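You operate a simulated robot arm through the tools that you are given. There is no shell and no other tool. Be economical: measure what you need, move in short steps, check, and stop when the job is done.

The job below is to be done with a simulated robot arm. You get a single attempt, and the scene is never put back.

JOB
Put the socket from the deck of the chassis with the step on the grey mount spacer there.

Only the result counts: the job must be done as asked and must still hold three seconds after the hand-in. Knocking over, shifting, dropping, spilling or breaking anything else fails it.

ROBOT AND FRAMES
A 6-joint arm with a two-finger parallel gripper, fixed in place. Base frame: the origin is at the foot of the arm, x ahead of it, y to its left, z up; the work surface is at about z = 0. Lengths are in mm, angles in rad, forces in N, time in s.
With the tool pointing down near the work surface it reaches from about 160 to 420 mm from the base axis. Its first joint turns from -1.152 to 1.152 rad. Payload 1.57 kg.
Tool frame: the origin (TCP) lies between the finger pads and is the grasp point; the fingertips stand 30 mm ahead of it; z points along the fingers, y is the line along which they close. The gripper opens to 80 mm. The fingers are 17 mm wide and 12 mm thick; the gripper's body (40 by 82 mm) begins 80 mm behind the TCP.
Orientation is that of the tool frame in the base frame, as a unit quaternion [x, y, z, w]. With the fingers straight down and closing along the base's y, the tool's x points along the base's -x, its y along +y and its z along -z.

CONTROLS
- The arm moves only by the tool arm_command. Its argument "deltas" is a list of rows, each a list of 3 entries, a list of its own where there are three numbers: the finger opening in mm, from 0 to 80, then the shift along the tool's x, y, z in mm, then the turn about the tool's z in rad. In form: [[fingers, [dx, dy, dz], twist], ...]. A call has 1 to 10 rows; each row is the pose to reach, as a shift and turn from the pose commanded when the call began, along the tool's axes at that moment. Each row takes 0.2 s and may step no farther than 50 mm and 0.15 rad from the row before; otherwise, or with a gripper value out of range, the whole call is refused. Where a pose cannot be reached the arm comes as near as it can. A force on the tool above 40 N (or 10 N above the force at the start of the call, whichever is more), or a blocked arm, ends the call early, and 0.2 s more pass. Each finger travels about 153 mm/s and halts on what it meets, pressing with about 23 N; the grip force reading is that of the motor and also rises with nothing between the fingers. The clock runs only during rows and for 0.2 s after the last one: add rows that repeat a pose to give the fingers time. It gives the time, the measured TCP pose, the force on the tool (base axes), the opening and the grip force at its end, in the units of the frame above (readings bear some noise), and new pictures: "pictures" is both (left out), scene, wrist or none.
- Cameras (640 x 400 px; columns grow to the right, rows downward): "scene" is fixed at [38.9, -318.9, 438.8]; the picture's right is [0.90, -0.44, 0.00], its down [-0.19, -0.40, -0.90] and it looks along [0.40, 0.81, -0.44] (base axes); focal length 320 px, centre (320, 200). "wrist" rides on the gripper at [-32, 0, -78] in the tool frame; the picture's right is [0.00, -1.00, 0.00], its down [0.97, 0.00, -0.24] and it looks along [0.24, 0.00, 0.97] (tool axes); focal length 218 px, centre (320, 200). There is no depth. A picture from a camera that has moved, and an enlarged one, comes with that camera's place and axes in the base frame and with its lens.
- close_up(camera, box): a new picture of the part [left, top, right, bottom] of that camera's present view, enlarged. The clock stands still meanwhile.
- sign_off(): hands the job in; it is judged then, once.

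Work in short steps. Places have to be worked out from the pictures, the camera data and where the tool is seen: move nearer, look again, correct. Check each grasp and each placing, and mend what went wrong. You have 90 turns and 170 pictures in all, those below and enlarged ones among them. Open the gripper and draw the arm clear of the work before you hand the job in, unless the task says otherwise; then end with one line.

The tools are called after "Emit:" by a JSON object that holds its "method" and its "body". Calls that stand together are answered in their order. arm_command: Moves the arm, as the interface text tells. Its arguments: {"type":"object","properties":{"deltas":{"type":"array","items":{"type":"array"}},"pictures":{"type":"string","enum":["both","scene","wrist","none"]}},"required":["deltas"]} The other tools are called the same way: close_up (camera, box) takes an enlarged picture of a part of a camera's view; sign_off () hands the job in.

At the start:

```text
clock: 0.0
tool_pos: [207.0, 96.9, 292.5]
orientation: [0.0, 1.0, 0.0, 0.001]
contact_force: [0.0, 0.1, -0.5]
gripper_width: 80.0
gripper_force: 0.0
```

scene: 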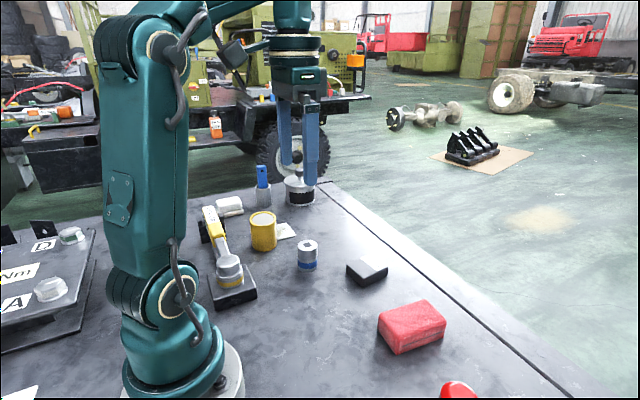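
wrist: 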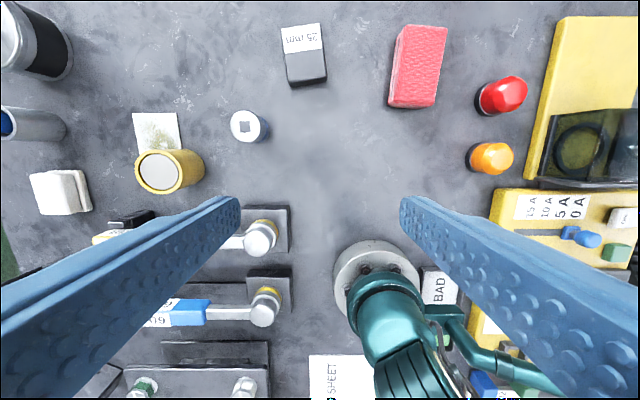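

I'll look closely at the scene to identify the socket, the chassis and the spacer.

Emit:
{"method": "close_up", "body": {"camera": "scene", "box": [180, 150, 420, 300]}}

Emit:
{"method": "close_up", "body": {"camera": "scene", "box": [0, 30, 240, 180]}}

Emit:
{"method": "close_up", "body": {"camera": "wrist", "box": [0, 0, 320, 200]}}

Emit:
{"method": "close_up", "body": {"camera": "wrist", "box": [0, 200, 320, 400]}}

```text
2.67 times, centred on (300, 225) of scene
camera zoom: at [38.9, -318.9, 438.8], right [0.9, -0.44, 0.0], down [-0.19, -0.4, -0.9], along [0.4, 0.81, -0.44], focal length 854 px, centre (373, 133)
```

zoom: 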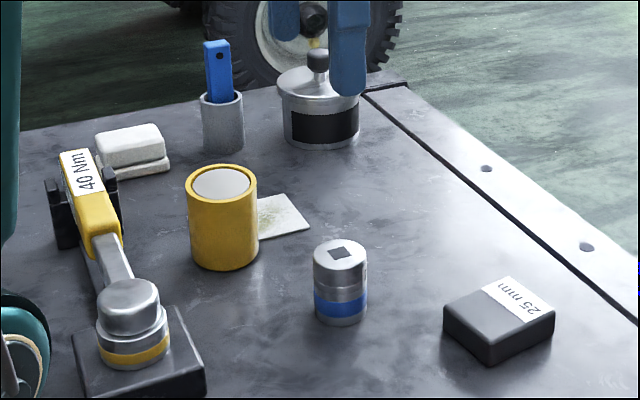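

```text
2.67 times, centred on (120, 105) of scene
camera zoom: at [38.9, -318.9, 438.8], right [0.9, -0.44, 0.0], down [-0.19, -0.4, -0.9], along [0.4, 0.81, -0.44], focal length 854 px, centre (853, 453)
```

zoom: 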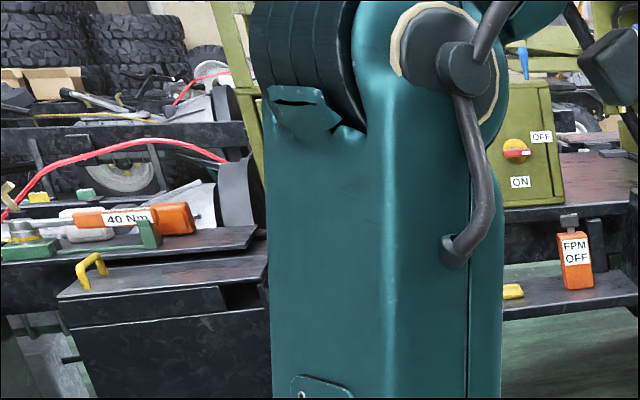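

```text
2.00 times, centred on (160, 100) of wrist
camera zoom: at [240.6, 97.1, 370.5], right [0.0, -1.0, 0.0], down [-0.97, 0.0, 0.24], along [-0.24, 0.0, -0.97], focal length 436 px, centre (640, 400)
```

zoom: 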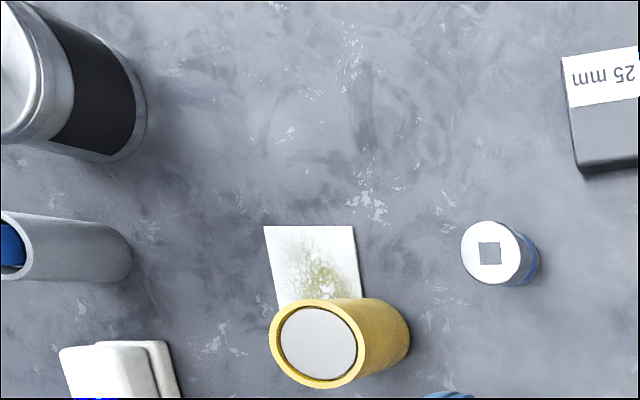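

```text
2.00 times, centred on (160, 300) of wrist
camera zoom: at [240.6, 97.1, 370.5], right [0.0, -1.0, 0.0], down [-0.97, 0.0, 0.24], along [-0.24, 0.0, -0.97], focal length 436 px, centre (640, 0)
```

zoom: 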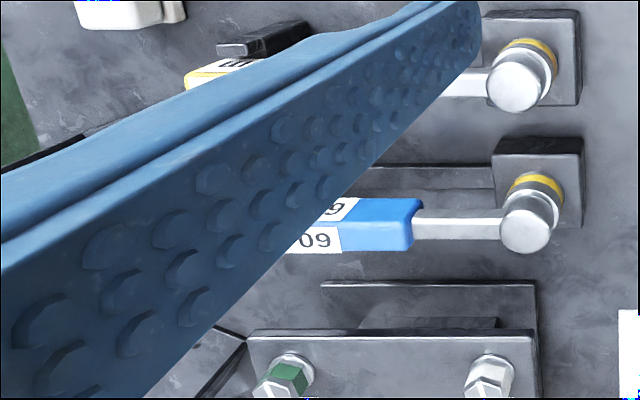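

The surroundings matter; I look at the background chassis and the table's other parts more closely.

Emit:
{"method": "close_up", "body": {"camera": "scene", "box": [0, 60, 112, 130]}}

Emit:
{"method": "close_up", "body": {"camera": "scene", "box": [180, 50, 370, 170]}}

Emit:
{"method": "close_up", "body": {"camera": "scene", "box": [360, 0, 640, 175]}}

Emit:
{"method": "close_up", "body": {"camera": "scene", "box": [0, 130, 160, 230]}}

Emit:
{"method": "close_up", "body": {"camera": "scene", "box": [0, 210, 160, 400]}}

Emit:
{"method": "close_up", "body": {"camera": "wrist", "box": [400, 0, 640, 400]}}

```text
5.71 times, centred on (56, 95) of scene
camera zoom: at [38.9, -318.9, 438.8], right [0.9, -0.44, 0.0], down [-0.19, -0.4, -0.9], along [0.4, 0.81, -0.44], focal length 1829 px, centre (1829, 800)
```

zoom: 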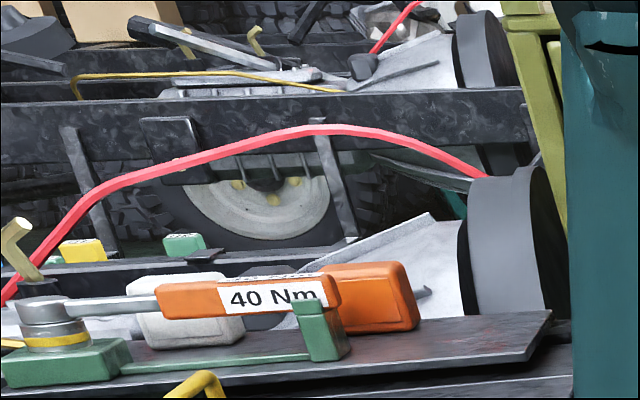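

```text
3.33 times, centred on (275, 110) of scene
camera zoom: at [38.9, -318.9, 438.8], right [0.9, -0.44, 0.0], down [-0.19, -0.4, -0.9], along [0.4, 0.81, -0.44], focal length 1067 px, centre (470, 500)
```

zoom: 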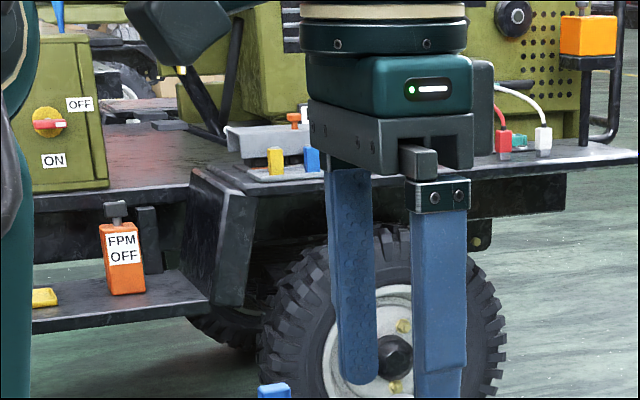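

```text
2.29 times, centred on (500, 88) of scene
camera zoom: at [38.9, -318.9, 438.8], right [0.9, -0.44, 0.0], down [-0.19, -0.4, -0.9], along [0.4, 0.81, -0.44], focal length 732 px, centre (-91, 457)
```

zoom: 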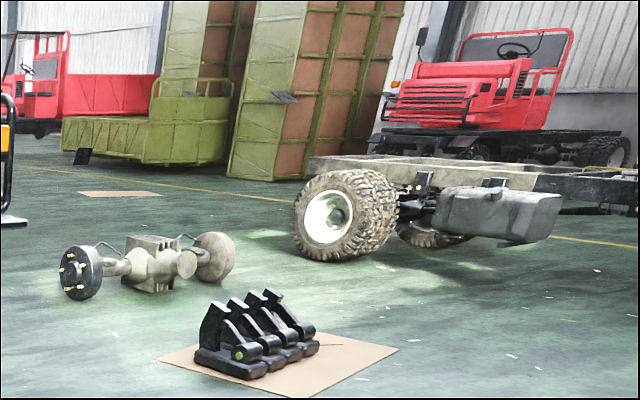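

```text
4.00 times, centred on (80, 180) of scene
camera zoom: at [38.9, -318.9, 438.8], right [0.9, -0.44, 0.0], down [-0.19, -0.4, -0.9], along [0.4, 0.81, -0.44], focal length 1280 px, centre (1280, 280)
```

zoom: 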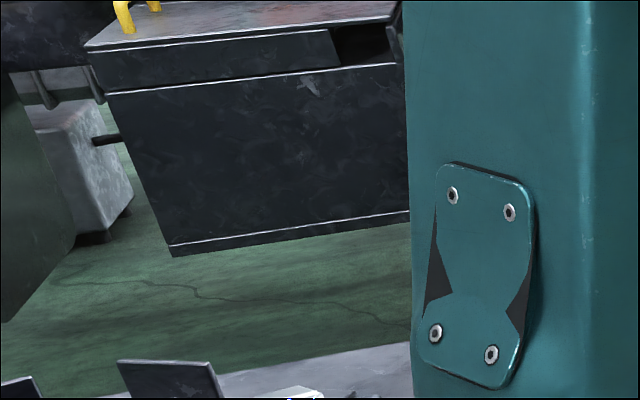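

```text
2.11 times, centred on (80, 305) of scene
camera zoom: at [38.9, -318.9, 438.8], right [0.9, -0.44, 0.0], down [-0.19, -0.4, -0.9], along [0.4, 0.81, -0.44], focal length 674 px, centre (825, -21)
```

zoom: 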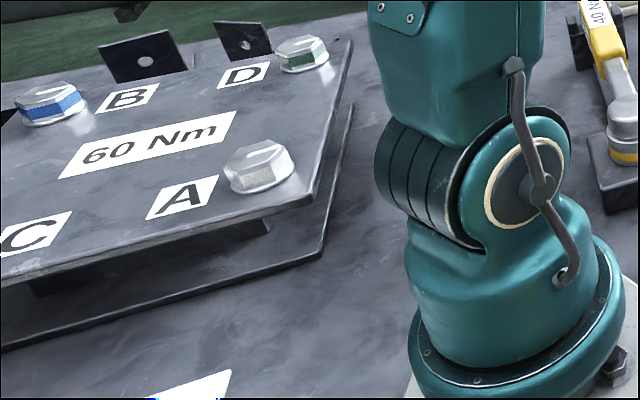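

```text
1.00 times, centred on (520, 200) of wrist
camera zoom: at [240.6, 97.1, 370.5], right [0.0, -1.0, 0.0], down [-0.97, 0.0, 0.24], along [-0.24, 0.0, -0.97], focal length 218 px, centre (120, 200)
```

zoom: 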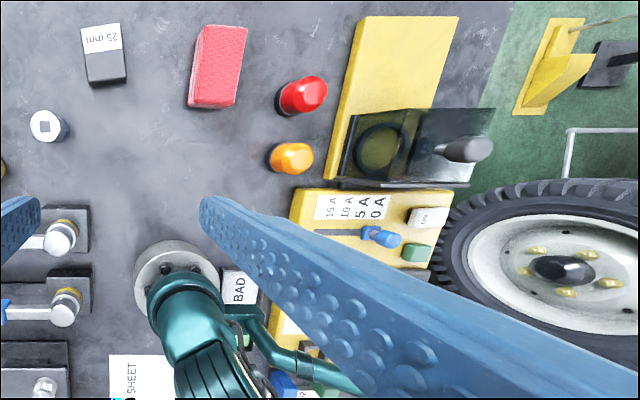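

The table carries a loose blue-banded socket and a grey "25 mm" block; I need to check the far right side for any alternatives. I shift the arm at height toward −y to survey.

Emit:
{"method": "arm_command", "body": {"deltas": [[80, [0, -40, 0], 0], [80, [0, -80, 0], 0], [80, [0, -120, 0], 0], [80, [0, -160, 0], 0], [80, [0, -200, 0], 0], [80, [0, -240, 0], 0], [80, [0, -240, 0], 0]], "pictures": "both"}}

```text
clock: 1.6
tool_pos: [205.8, -143.0, 292.5]
orientation: [0.0, 1.0, 0.0, 0.0]
contact_force: [-0.6, -0.1, 0.3]
gripper_width: 80.0
gripper_force: 0.0
camera wrist: at [239.7, -143.0, 371.6], right [0.0, -1.0, 0.0], down [-0.97, 0.0, 0.24], along [-0.24, 0.0, -0.97], focal length 218 px, centre (320, 200)
```

scene: 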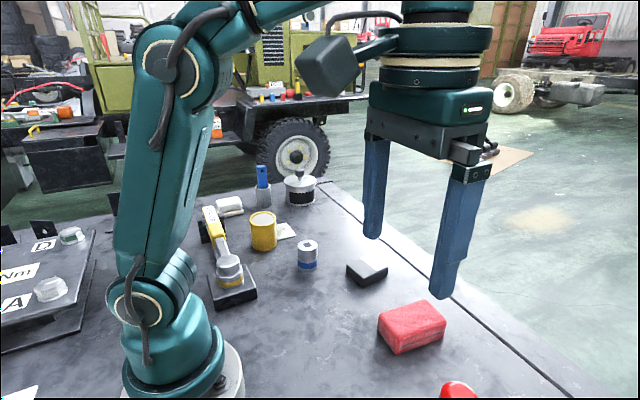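
wrist: 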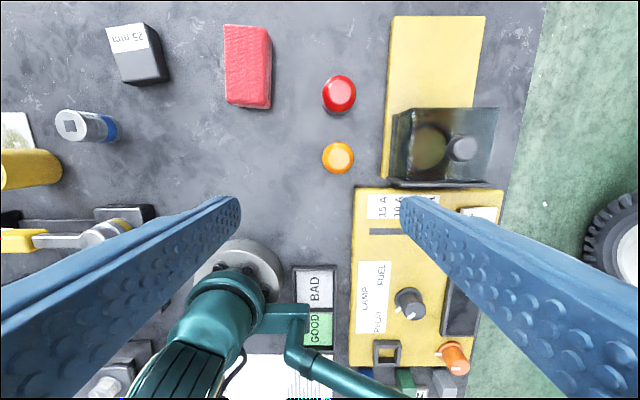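

Now the far deck is unobstructed; I look once more at it, and at the bench objects.

Emit:
{"method": "close_up", "body": {"camera": "scene", "box": [208, 60, 368, 160]}}

Emit:
{"method": "close_up", "body": {"camera": "scene", "box": [260, 220, 420, 320]}}

Emit:
{"method": "close_up", "body": {"camera": "wrist", "box": [280, 180, 520, 400]}}

```text
4.00 times, centred on (288, 110) of scene
camera zoom: at [38.9, -318.9, 438.8], right [0.9, -0.44, 0.0], down [-0.19, -0.4, -0.9], along [0.4, 0.81, -0.44], focal length 1280 px, centre (448, 560)
```

zoom: 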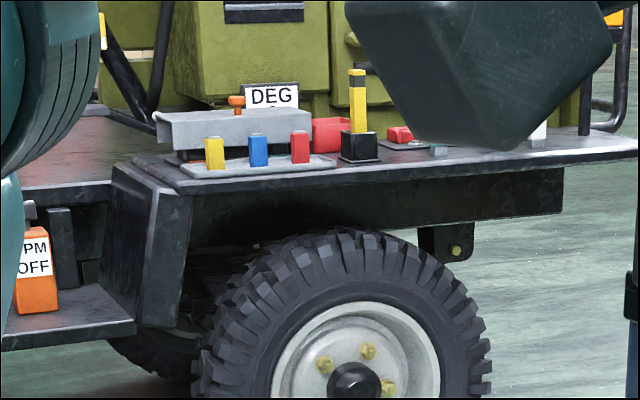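

```text
4.00 times, centred on (340, 270) of scene
camera zoom: at [38.9, -318.9, 438.8], right [0.9, -0.44, 0.0], down [-0.19, -0.4, -0.9], along [0.4, 0.81, -0.44], focal length 1280 px, centre (240, -80)
```

zoom: 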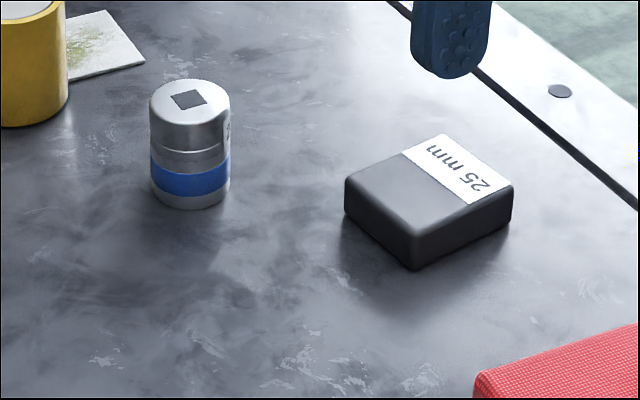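

```text
1.82 times, centred on (400, 290) of wrist
camera zoom: at [239.7, -143.0, 371.6], right [0.0, -1.0, 0.0], down [-0.97, 0.0, 0.24], along [-0.24, 0.0, -0.97], focal length 397 px, centre (174, 36)
```

zoom: 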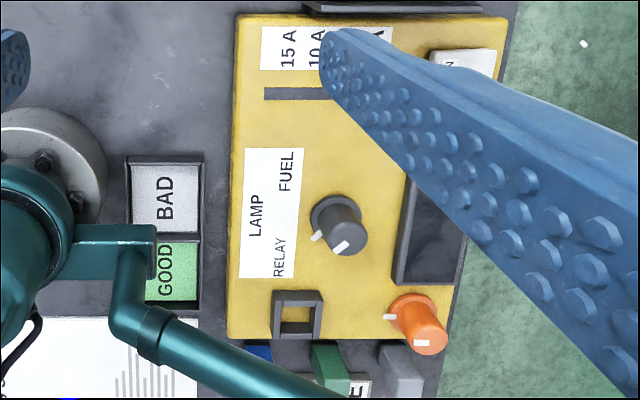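

The loose blue-banded socket is at about (266, 199), roughly 58 mm high, and the grey "25 mm" spacer is at about (368, 116). I move over the socket at z≈200.

Emit:
{"method": "arm_command", "body": {"deltas": [[80, [-7, 40, 0], 0], [80, [-14, 80, 0], 0], [80, [-21, 120, 0], 0], [80, [-28, 160, 0], 0], [80, [-35, 200, 15], 0], [80, [-42, 240, 35], 0], [80, [-49, 280, 55], 0], [80, [-55, 315, 80], 0], [80, [-60, 342, 92], 0], [80, [-60, 342, 92], 0]]}}

```text
clock: 3.8
tool_pos: [267.7, 200.4, 200.9]
orientation: [0.0, 1.0, 0.0, 0.0]
contact_force: [0.0, -0.6, 0.2]
gripper_width: 80.0
gripper_force: 0.0
camera wrist: at [300.8, 199.5, 279.6], right [0.0, -1.0, 0.0], down [-0.97, 0.0, 0.24], along [-0.24, 0.0, -0.97], focal length 218 px, centre (320, 200)
```

scene: 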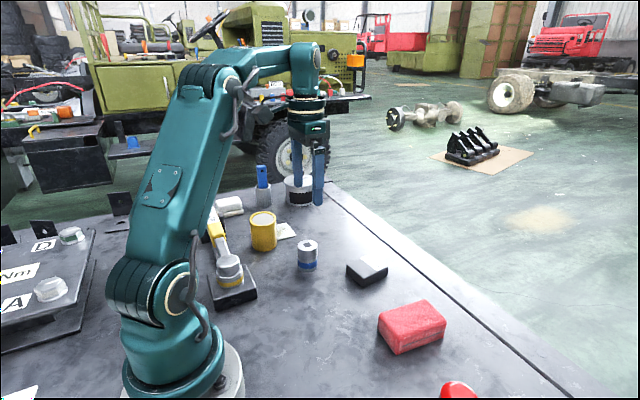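
wrist: 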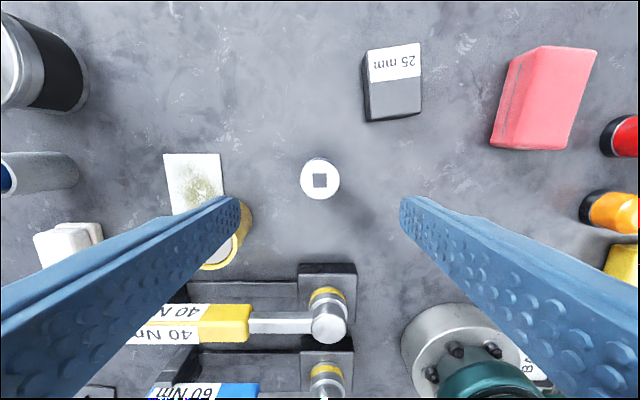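

The socket is centred in y and about 2.5 mm behind in x. I descend straight to z≈38 with the fingers open.

Emit:
{"method": "arm_command", "body": {"deltas": [[80, [2.5, 0, 40], 0], [80, [2.5, 0, 80], 0], [80, [2.5, 0, 115], 0], [80, [2.5, 0, 140], 0], [80, [2.5, 0, 155], 0], [80, [2.5, 0, 163], 0], [80, [2.5, 0, 163], 0]]}}

```text
clock: 5.4
tool_pos: [262.6, 200.3, 38.3]
orientation: [0.0, 1.0, 0.0, 0.0]
contact_force: [-0.2, 0.1, 0.2]
gripper_width: 79.9
gripper_force: 0.1
camera wrist: at [297.6, 198.8, 116.4], right [0.0, -1.0, 0.0], down [-0.97, 0.0, 0.24], along [-0.24, 0.0, -0.97], focal length 218 px, centre (320, 200)
```

scene: 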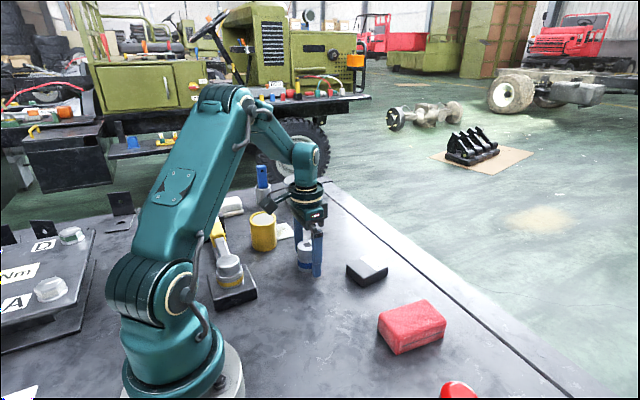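
wrist: 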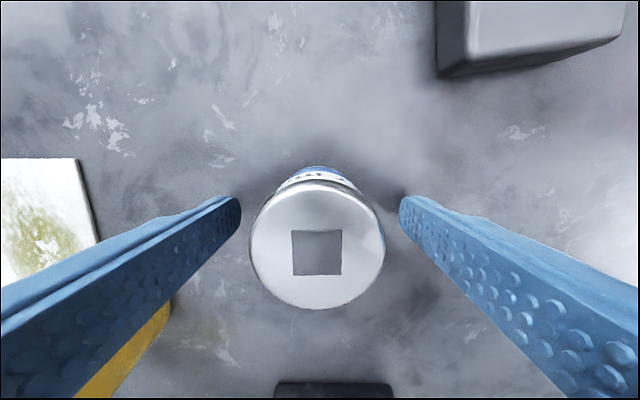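

The socket now appears about 4 mm ahead of the TCP, so I nudge forward 4 mm and close the fingers.

Emit:
{"method": "arm_command", "body": {"deltas": [[80, [-4, 0, 0], 0], [60, [-4, 0, 0], 0], [45, [-4, 0, 0], 0], [30, [-4, 0, 0], 0], [30, [-4, 0, 0], 0], [30, [-4, 0, 0], 0]]}}

```text
clock: 6.8
tool_pos: [269.9, 200.3, 37.6]
orientation: [0.0, 1.0, 0.0, -0.002]
contact_force: [0.7, 0.4, 0.2]
gripper_width: 44.3
gripper_force: 23.3
camera wrist: at [301.9, 199.2, 116.8], right [0.0, -1.0, 0.0], down [-0.97, 0.0, 0.24], along [-0.24, 0.0, -0.97], focal length 218 px, centre (320, 200)
```

scene: 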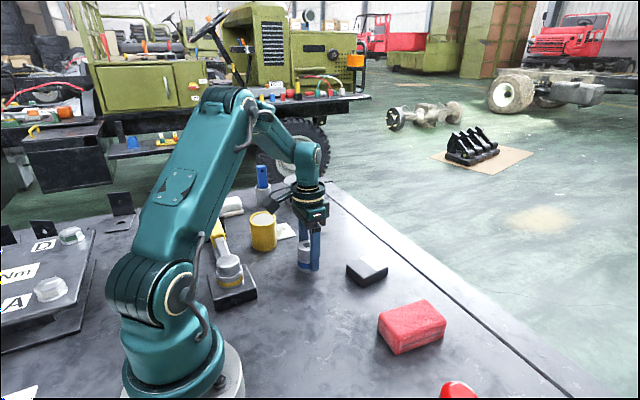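
wrist: 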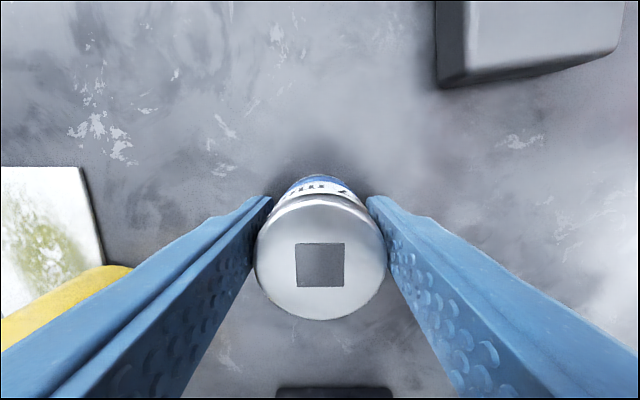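

The socket is gripped at 44 mm. I lift it 75 mm and check that it comes along.

Emit:
{"method": "arm_command", "body": {"deltas": [[30, [0, 0, -10], 0], [30, [0, 0, -30], 0], [30, [0, 0, -55], 0], [30, [0, 0, -75], 0], [30, [0, 0, -75], 0]]}}

Emit:
{"method": "close_up", "body": {"camera": "scene", "box": [260, 190, 420, 290]}}

```text
clock: 8.0
tool_pos: [268.4, 200.0, 113.5]
orientation: [0.0, 1.0, 0.001, 0.001]
contact_force: [-0.4, 0.4, -2.3]
gripper_width: 44.4
gripper_force: 23.0
camera wrist: at [301.7, 199.9, 191.1], right [0.0, -1.0, 0.0], down [-0.97, 0.0, 0.24], along [-0.24, 0.0, -0.97], focal length 218 px, centre (320, 200)
```

scene: 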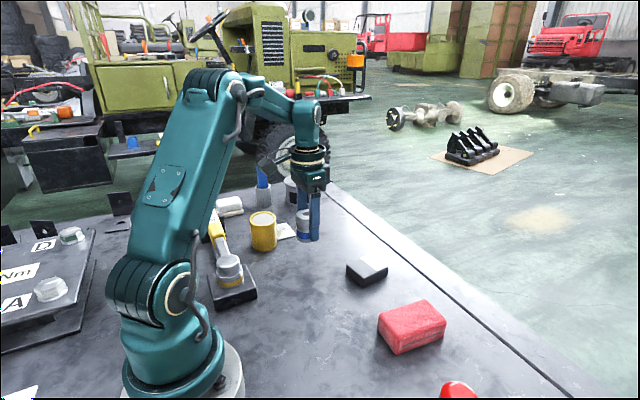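
wrist: 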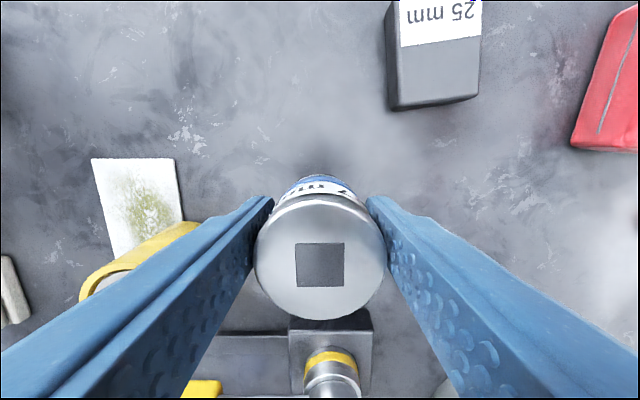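

```text
4.00 times, centred on (340, 240) of scene
camera zoom: at [38.9, -318.9, 438.8], right [0.9, -0.44, 0.0], down [-0.19, -0.4, -0.9], along [0.4, 0.81, -0.44], focal length 1280 px, centre (240, 40)
```

zoom: 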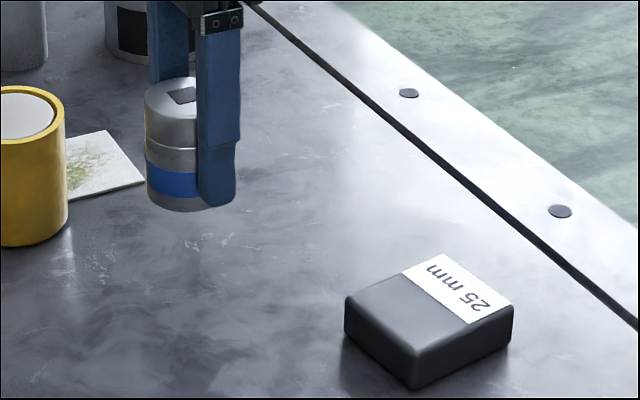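

The socket hangs cleanly in the grip. I carry it above the spacer, to about (366, 121), at the same height.

Emit:
{"method": "arm_command", "body": {"deltas": [[30, [-20, -16, 0], 0], [30, [-40, -32, 0], 0], [30, [-60, -48, 0], 0], [30, [-80, -64, 0], 0], [30, [-97, -79, 0], 0], [30, [-97, -79, 0], 0], [30, [-97, -79, 0], 0]]}}

Emit:
{"method": "close_up", "body": {"camera": "scene", "box": [290, 190, 450, 290]}}

```text
clock: 9.6
tool_pos: [365.2, 120.5, 110.5]
orientation: [0.0, 1.0, 0.0, 0.0]
contact_force: [0.4, 0.6, -1.5]
gripper_width: 44.3
gripper_force: 23.4
camera wrist: at [398.6, 120.8, 188.9], right [0.0, -1.0, 0.0], down [-0.97, 0.0, 0.24], along [-0.24, 0.0, -0.97], focal length 218 px, centre (320, 200)
```

scene: 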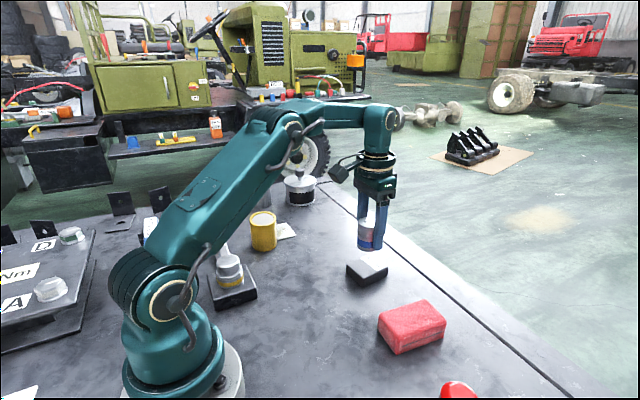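
wrist: 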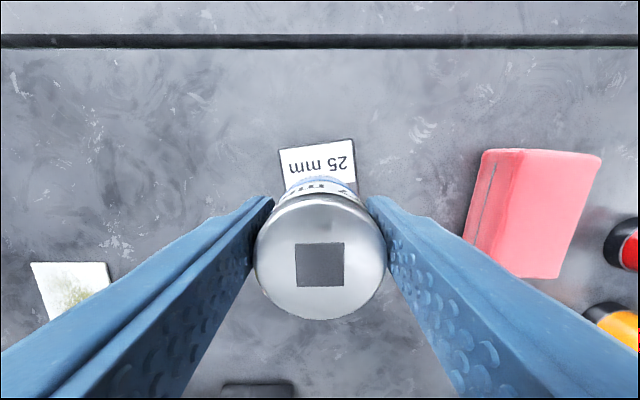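

```text
4.00 times, centred on (370, 240) of scene
camera zoom: at [38.9, -318.9, 438.8], right [0.9, -0.44, 0.0], down [-0.19, -0.4, -0.9], along [0.4, 0.81, -0.44], focal length 1280 px, centre (120, 40)
```

zoom: 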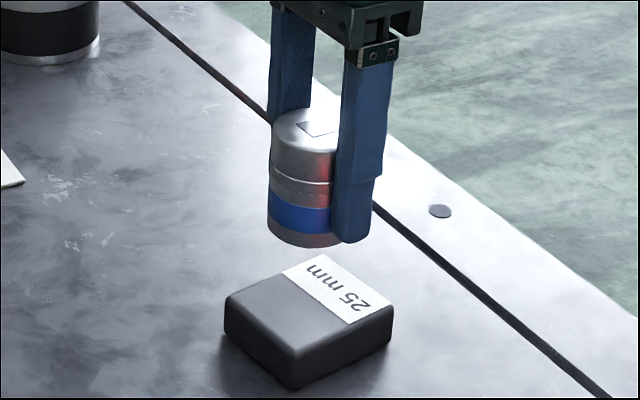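

The spacer's centre works out at about (365, 121), right under the socket. I lower 44 mm of the roughly 50 mm needed.

Emit:
{"method": "arm_command", "body": {"deltas": [[30, [0, 0, 15], 0], [30, [0, 0, 30], 0], [30, [0, 0, 40], 0], [30, [0, 0, 44], 0], [30, [0, 0, 44], 0]], "pictures": "wrist"}}

Emit:
{"method": "close_up", "body": {"camera": "scene", "box": [330, 220, 410, 290]}}

```text
clock: 10.8
tool_pos: [364.5, 119.9, 67.9]
orientation: [0.0, 1.0, 0.0, 0.0]
contact_force: [-0.2, 0.1, -2.9]
gripper_width: 44.2
gripper_force: 23.2
camera wrist: at [398.6, 118.7, 146.6], right [0.0, -1.0, 0.0], down [-0.97, 0.0, 0.24], along [-0.24, 0.0, -0.97], focal length 218 px, centre (320, 200)
```

wrist: 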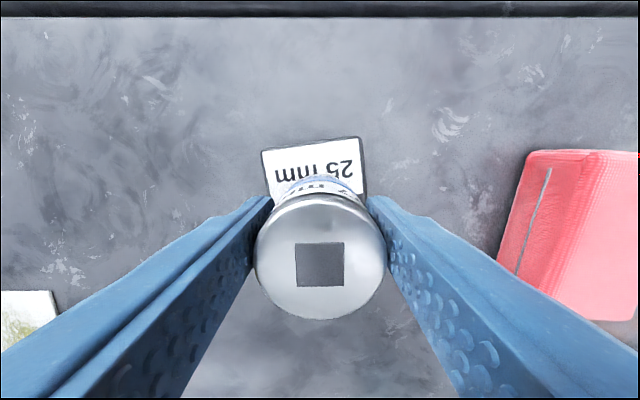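

```text
5.71 times, centred on (370, 255) of scene
camera zoom: at [38.9, -318.9, 438.8], right [0.9, -0.44, 0.0], down [-0.19, -0.4, -0.9], along [0.4, 0.81, -0.44], focal length 1829 px, centre (34, -114)
```

zoom: 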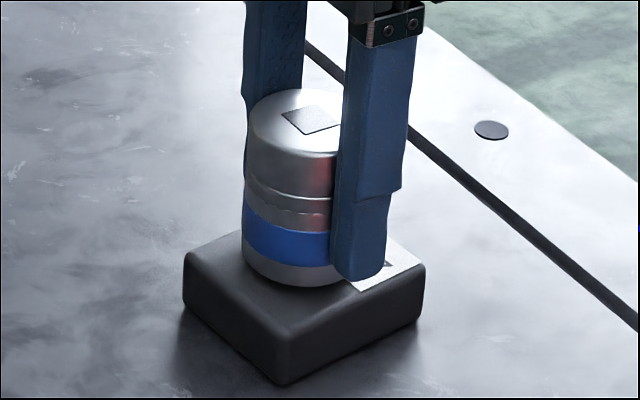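

Alignment looks good with about 5 mm to go. I lower in small steps and watch the force.

Emit:
{"method": "arm_command", "body": {"deltas": [[30, [0, 0, 2], 0], [30, [0, 0, 3], 0], [30, [0, 0, 4], 0], [30, [0, 0, 4.5], 0], [30, [0, 0, 4.5], 0]], "pictures": "none"}}

Emit:
{"method": "close_up", "body": {"camera": "scene", "box": [330, 220, 410, 290]}}

```text
clock: 12.0
tool_pos: [366.7, 120.1, 62.6]
orientation: [0.0, 1.0, 0.0, 0.0]
contact_force: [0.2, -1.0, -0.2]
gripper_width: 44.4
gripper_force: 23.1
```

```text
5.71 times, centred on (370, 255) of scene
camera zoom: at [38.9, -318.9, 438.8], right [0.9, -0.44, 0.0], down [-0.19, -0.4, -0.9], along [0.4, 0.81, -0.44], focal length 1829 px, centre (34, -114)
```

zoom: 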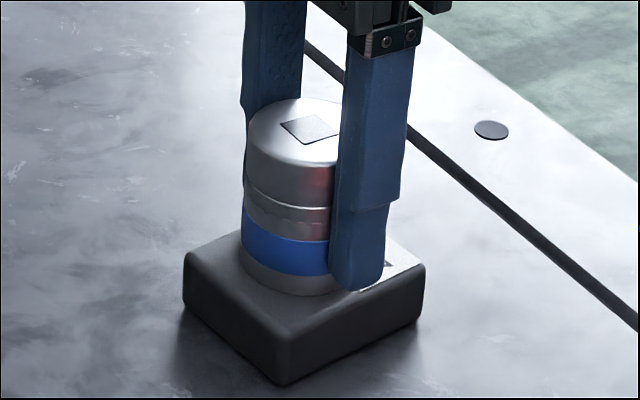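

The load on the tool has dropped from about −2.5 N to near zero, so it is nearly touching. I go 1 mm further in fine steps.

Emit:
{"method": "arm_command", "body": {"deltas": [[30, [0, 0, 0.5], 0], [30, [0, 0, 0.8], 0], [30, [0, 0, 0.8], 0], [30, [0, 0, 0.8], 0]], "pictures": "none"}}

```text
clock: 13.0
tool_pos: [366.6, 120.7, 63.7]
orientation: [0.0, 1.0, -0.001, 0.0]
contact_force: [-5.6, -2.3, 16.0]
gripper_width: 44.6
gripper_force: 23.3
```

The upward force of 16 N means the socket is seated. I back off slightly, open gently to 62 mm, and look.

Emit:
{"method": "arm_command", "body": {"deltas": [[30, [0, 0, -0.5], 0], [48, [0, 0, -0.5], 0], [54, [0, 0, -0.5], 0], [62, [0, 0, -0.5], 0], [62, [0, 0, -0.5], 0]]}}

```text
clock: 14.2
tool_pos: [365.6, 120.8, 63.2]
orientation: [0.0, 1.0, -0.001, 0.0]
contact_force: [0.4, 0.0, 1.1]
gripper_width: 61.8
gripper_force: 0.0
camera wrist: at [399.2, 120.2, 141.7], right [0.0, -1.0, 0.0], down [-0.97, 0.0, 0.24], along [-0.24, 0.0, -0.97], focal length 218 px, centre (320, 200)
```

scene: 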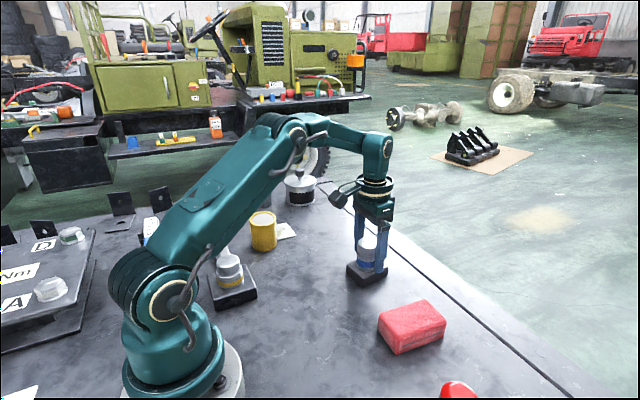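
wrist: 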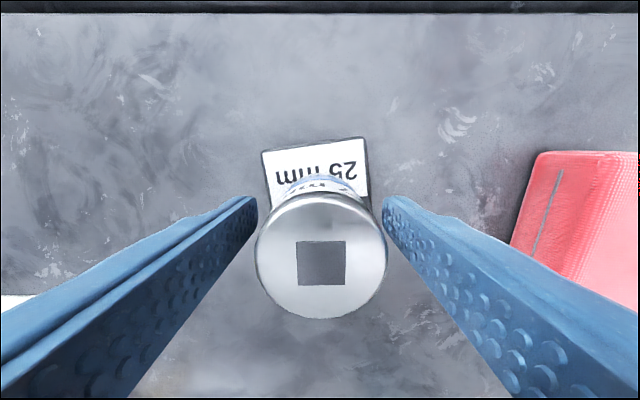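

The socket stands free on the spacer. I open a bit more and rise 130 mm straight up, then back away.

Emit:
{"method": "arm_command", "body": {"deltas": [[72, [0, 0, -2], 0], [72, [0, 0, -20], 0], [72, [0, 0, -50], 0], [72, [0, 0, -90], 0], [72, [0, 0, -130], 0], [72, [40, 0, -145], 0], [72, [80, 0, -160], 0], [72, [80, 0, -160], 0]]}}

Emit:
{"method": "close_up", "body": {"camera": "scene", "box": [310, 200, 430, 300]}}

```text
clock: 16.0
tool_pos: [286.8, 121.3, 221.4]
orientation: [0.0, 1.0, 0.0, 0.0]
contact_force: [-0.4, 0.3, -1.0]
gripper_width: 72.2
gripper_force: 0.1
out of reach, approached as far as the arm can: row 5
camera wrist: at [320.4, 119.8, 299.7], right [0.0, -1.0, 0.0], down [-0.97, 0.0, 0.24], along [-0.24, 0.0, -0.97], focal length 218 px, centre (320, 200)
```

scene: 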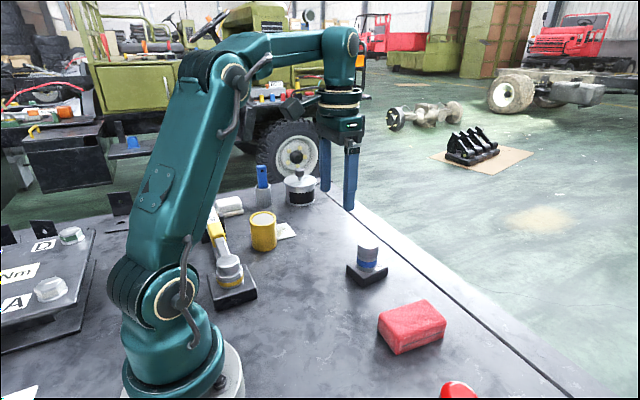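
wrist: 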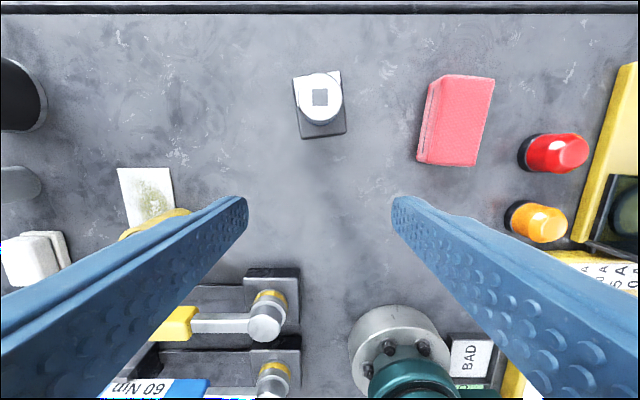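

```text
4.00 times, centred on (370, 250) of scene
camera zoom: at [38.9, -318.9, 438.8], right [0.9, -0.44, 0.0], down [-0.19, -0.4, -0.9], along [0.4, 0.81, -0.44], focal length 1280 px, centre (120, 0)
```

zoom: 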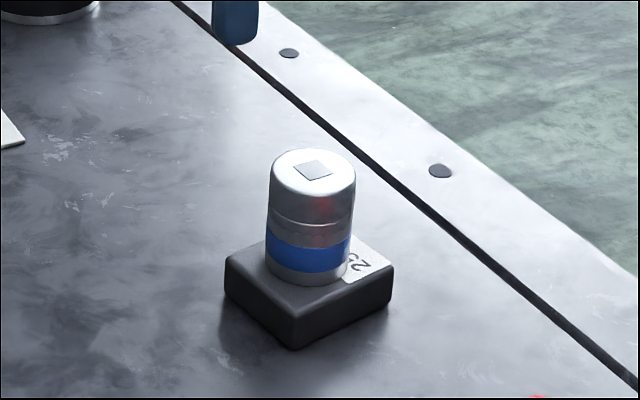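

The socket stands upright and fully on the grey spacer, nothing else has moved, and the arm is clear. I hand the job in.

Emit:
{"method": "sign_off", "body": {}}

```text
The job is handed in.
```

I put the loose blue-banded socket upright on the grey "25 mm" spacer, drew the arm clear and handed in; I took the work surface as the deck you meant, because that pair was the only match in reach.
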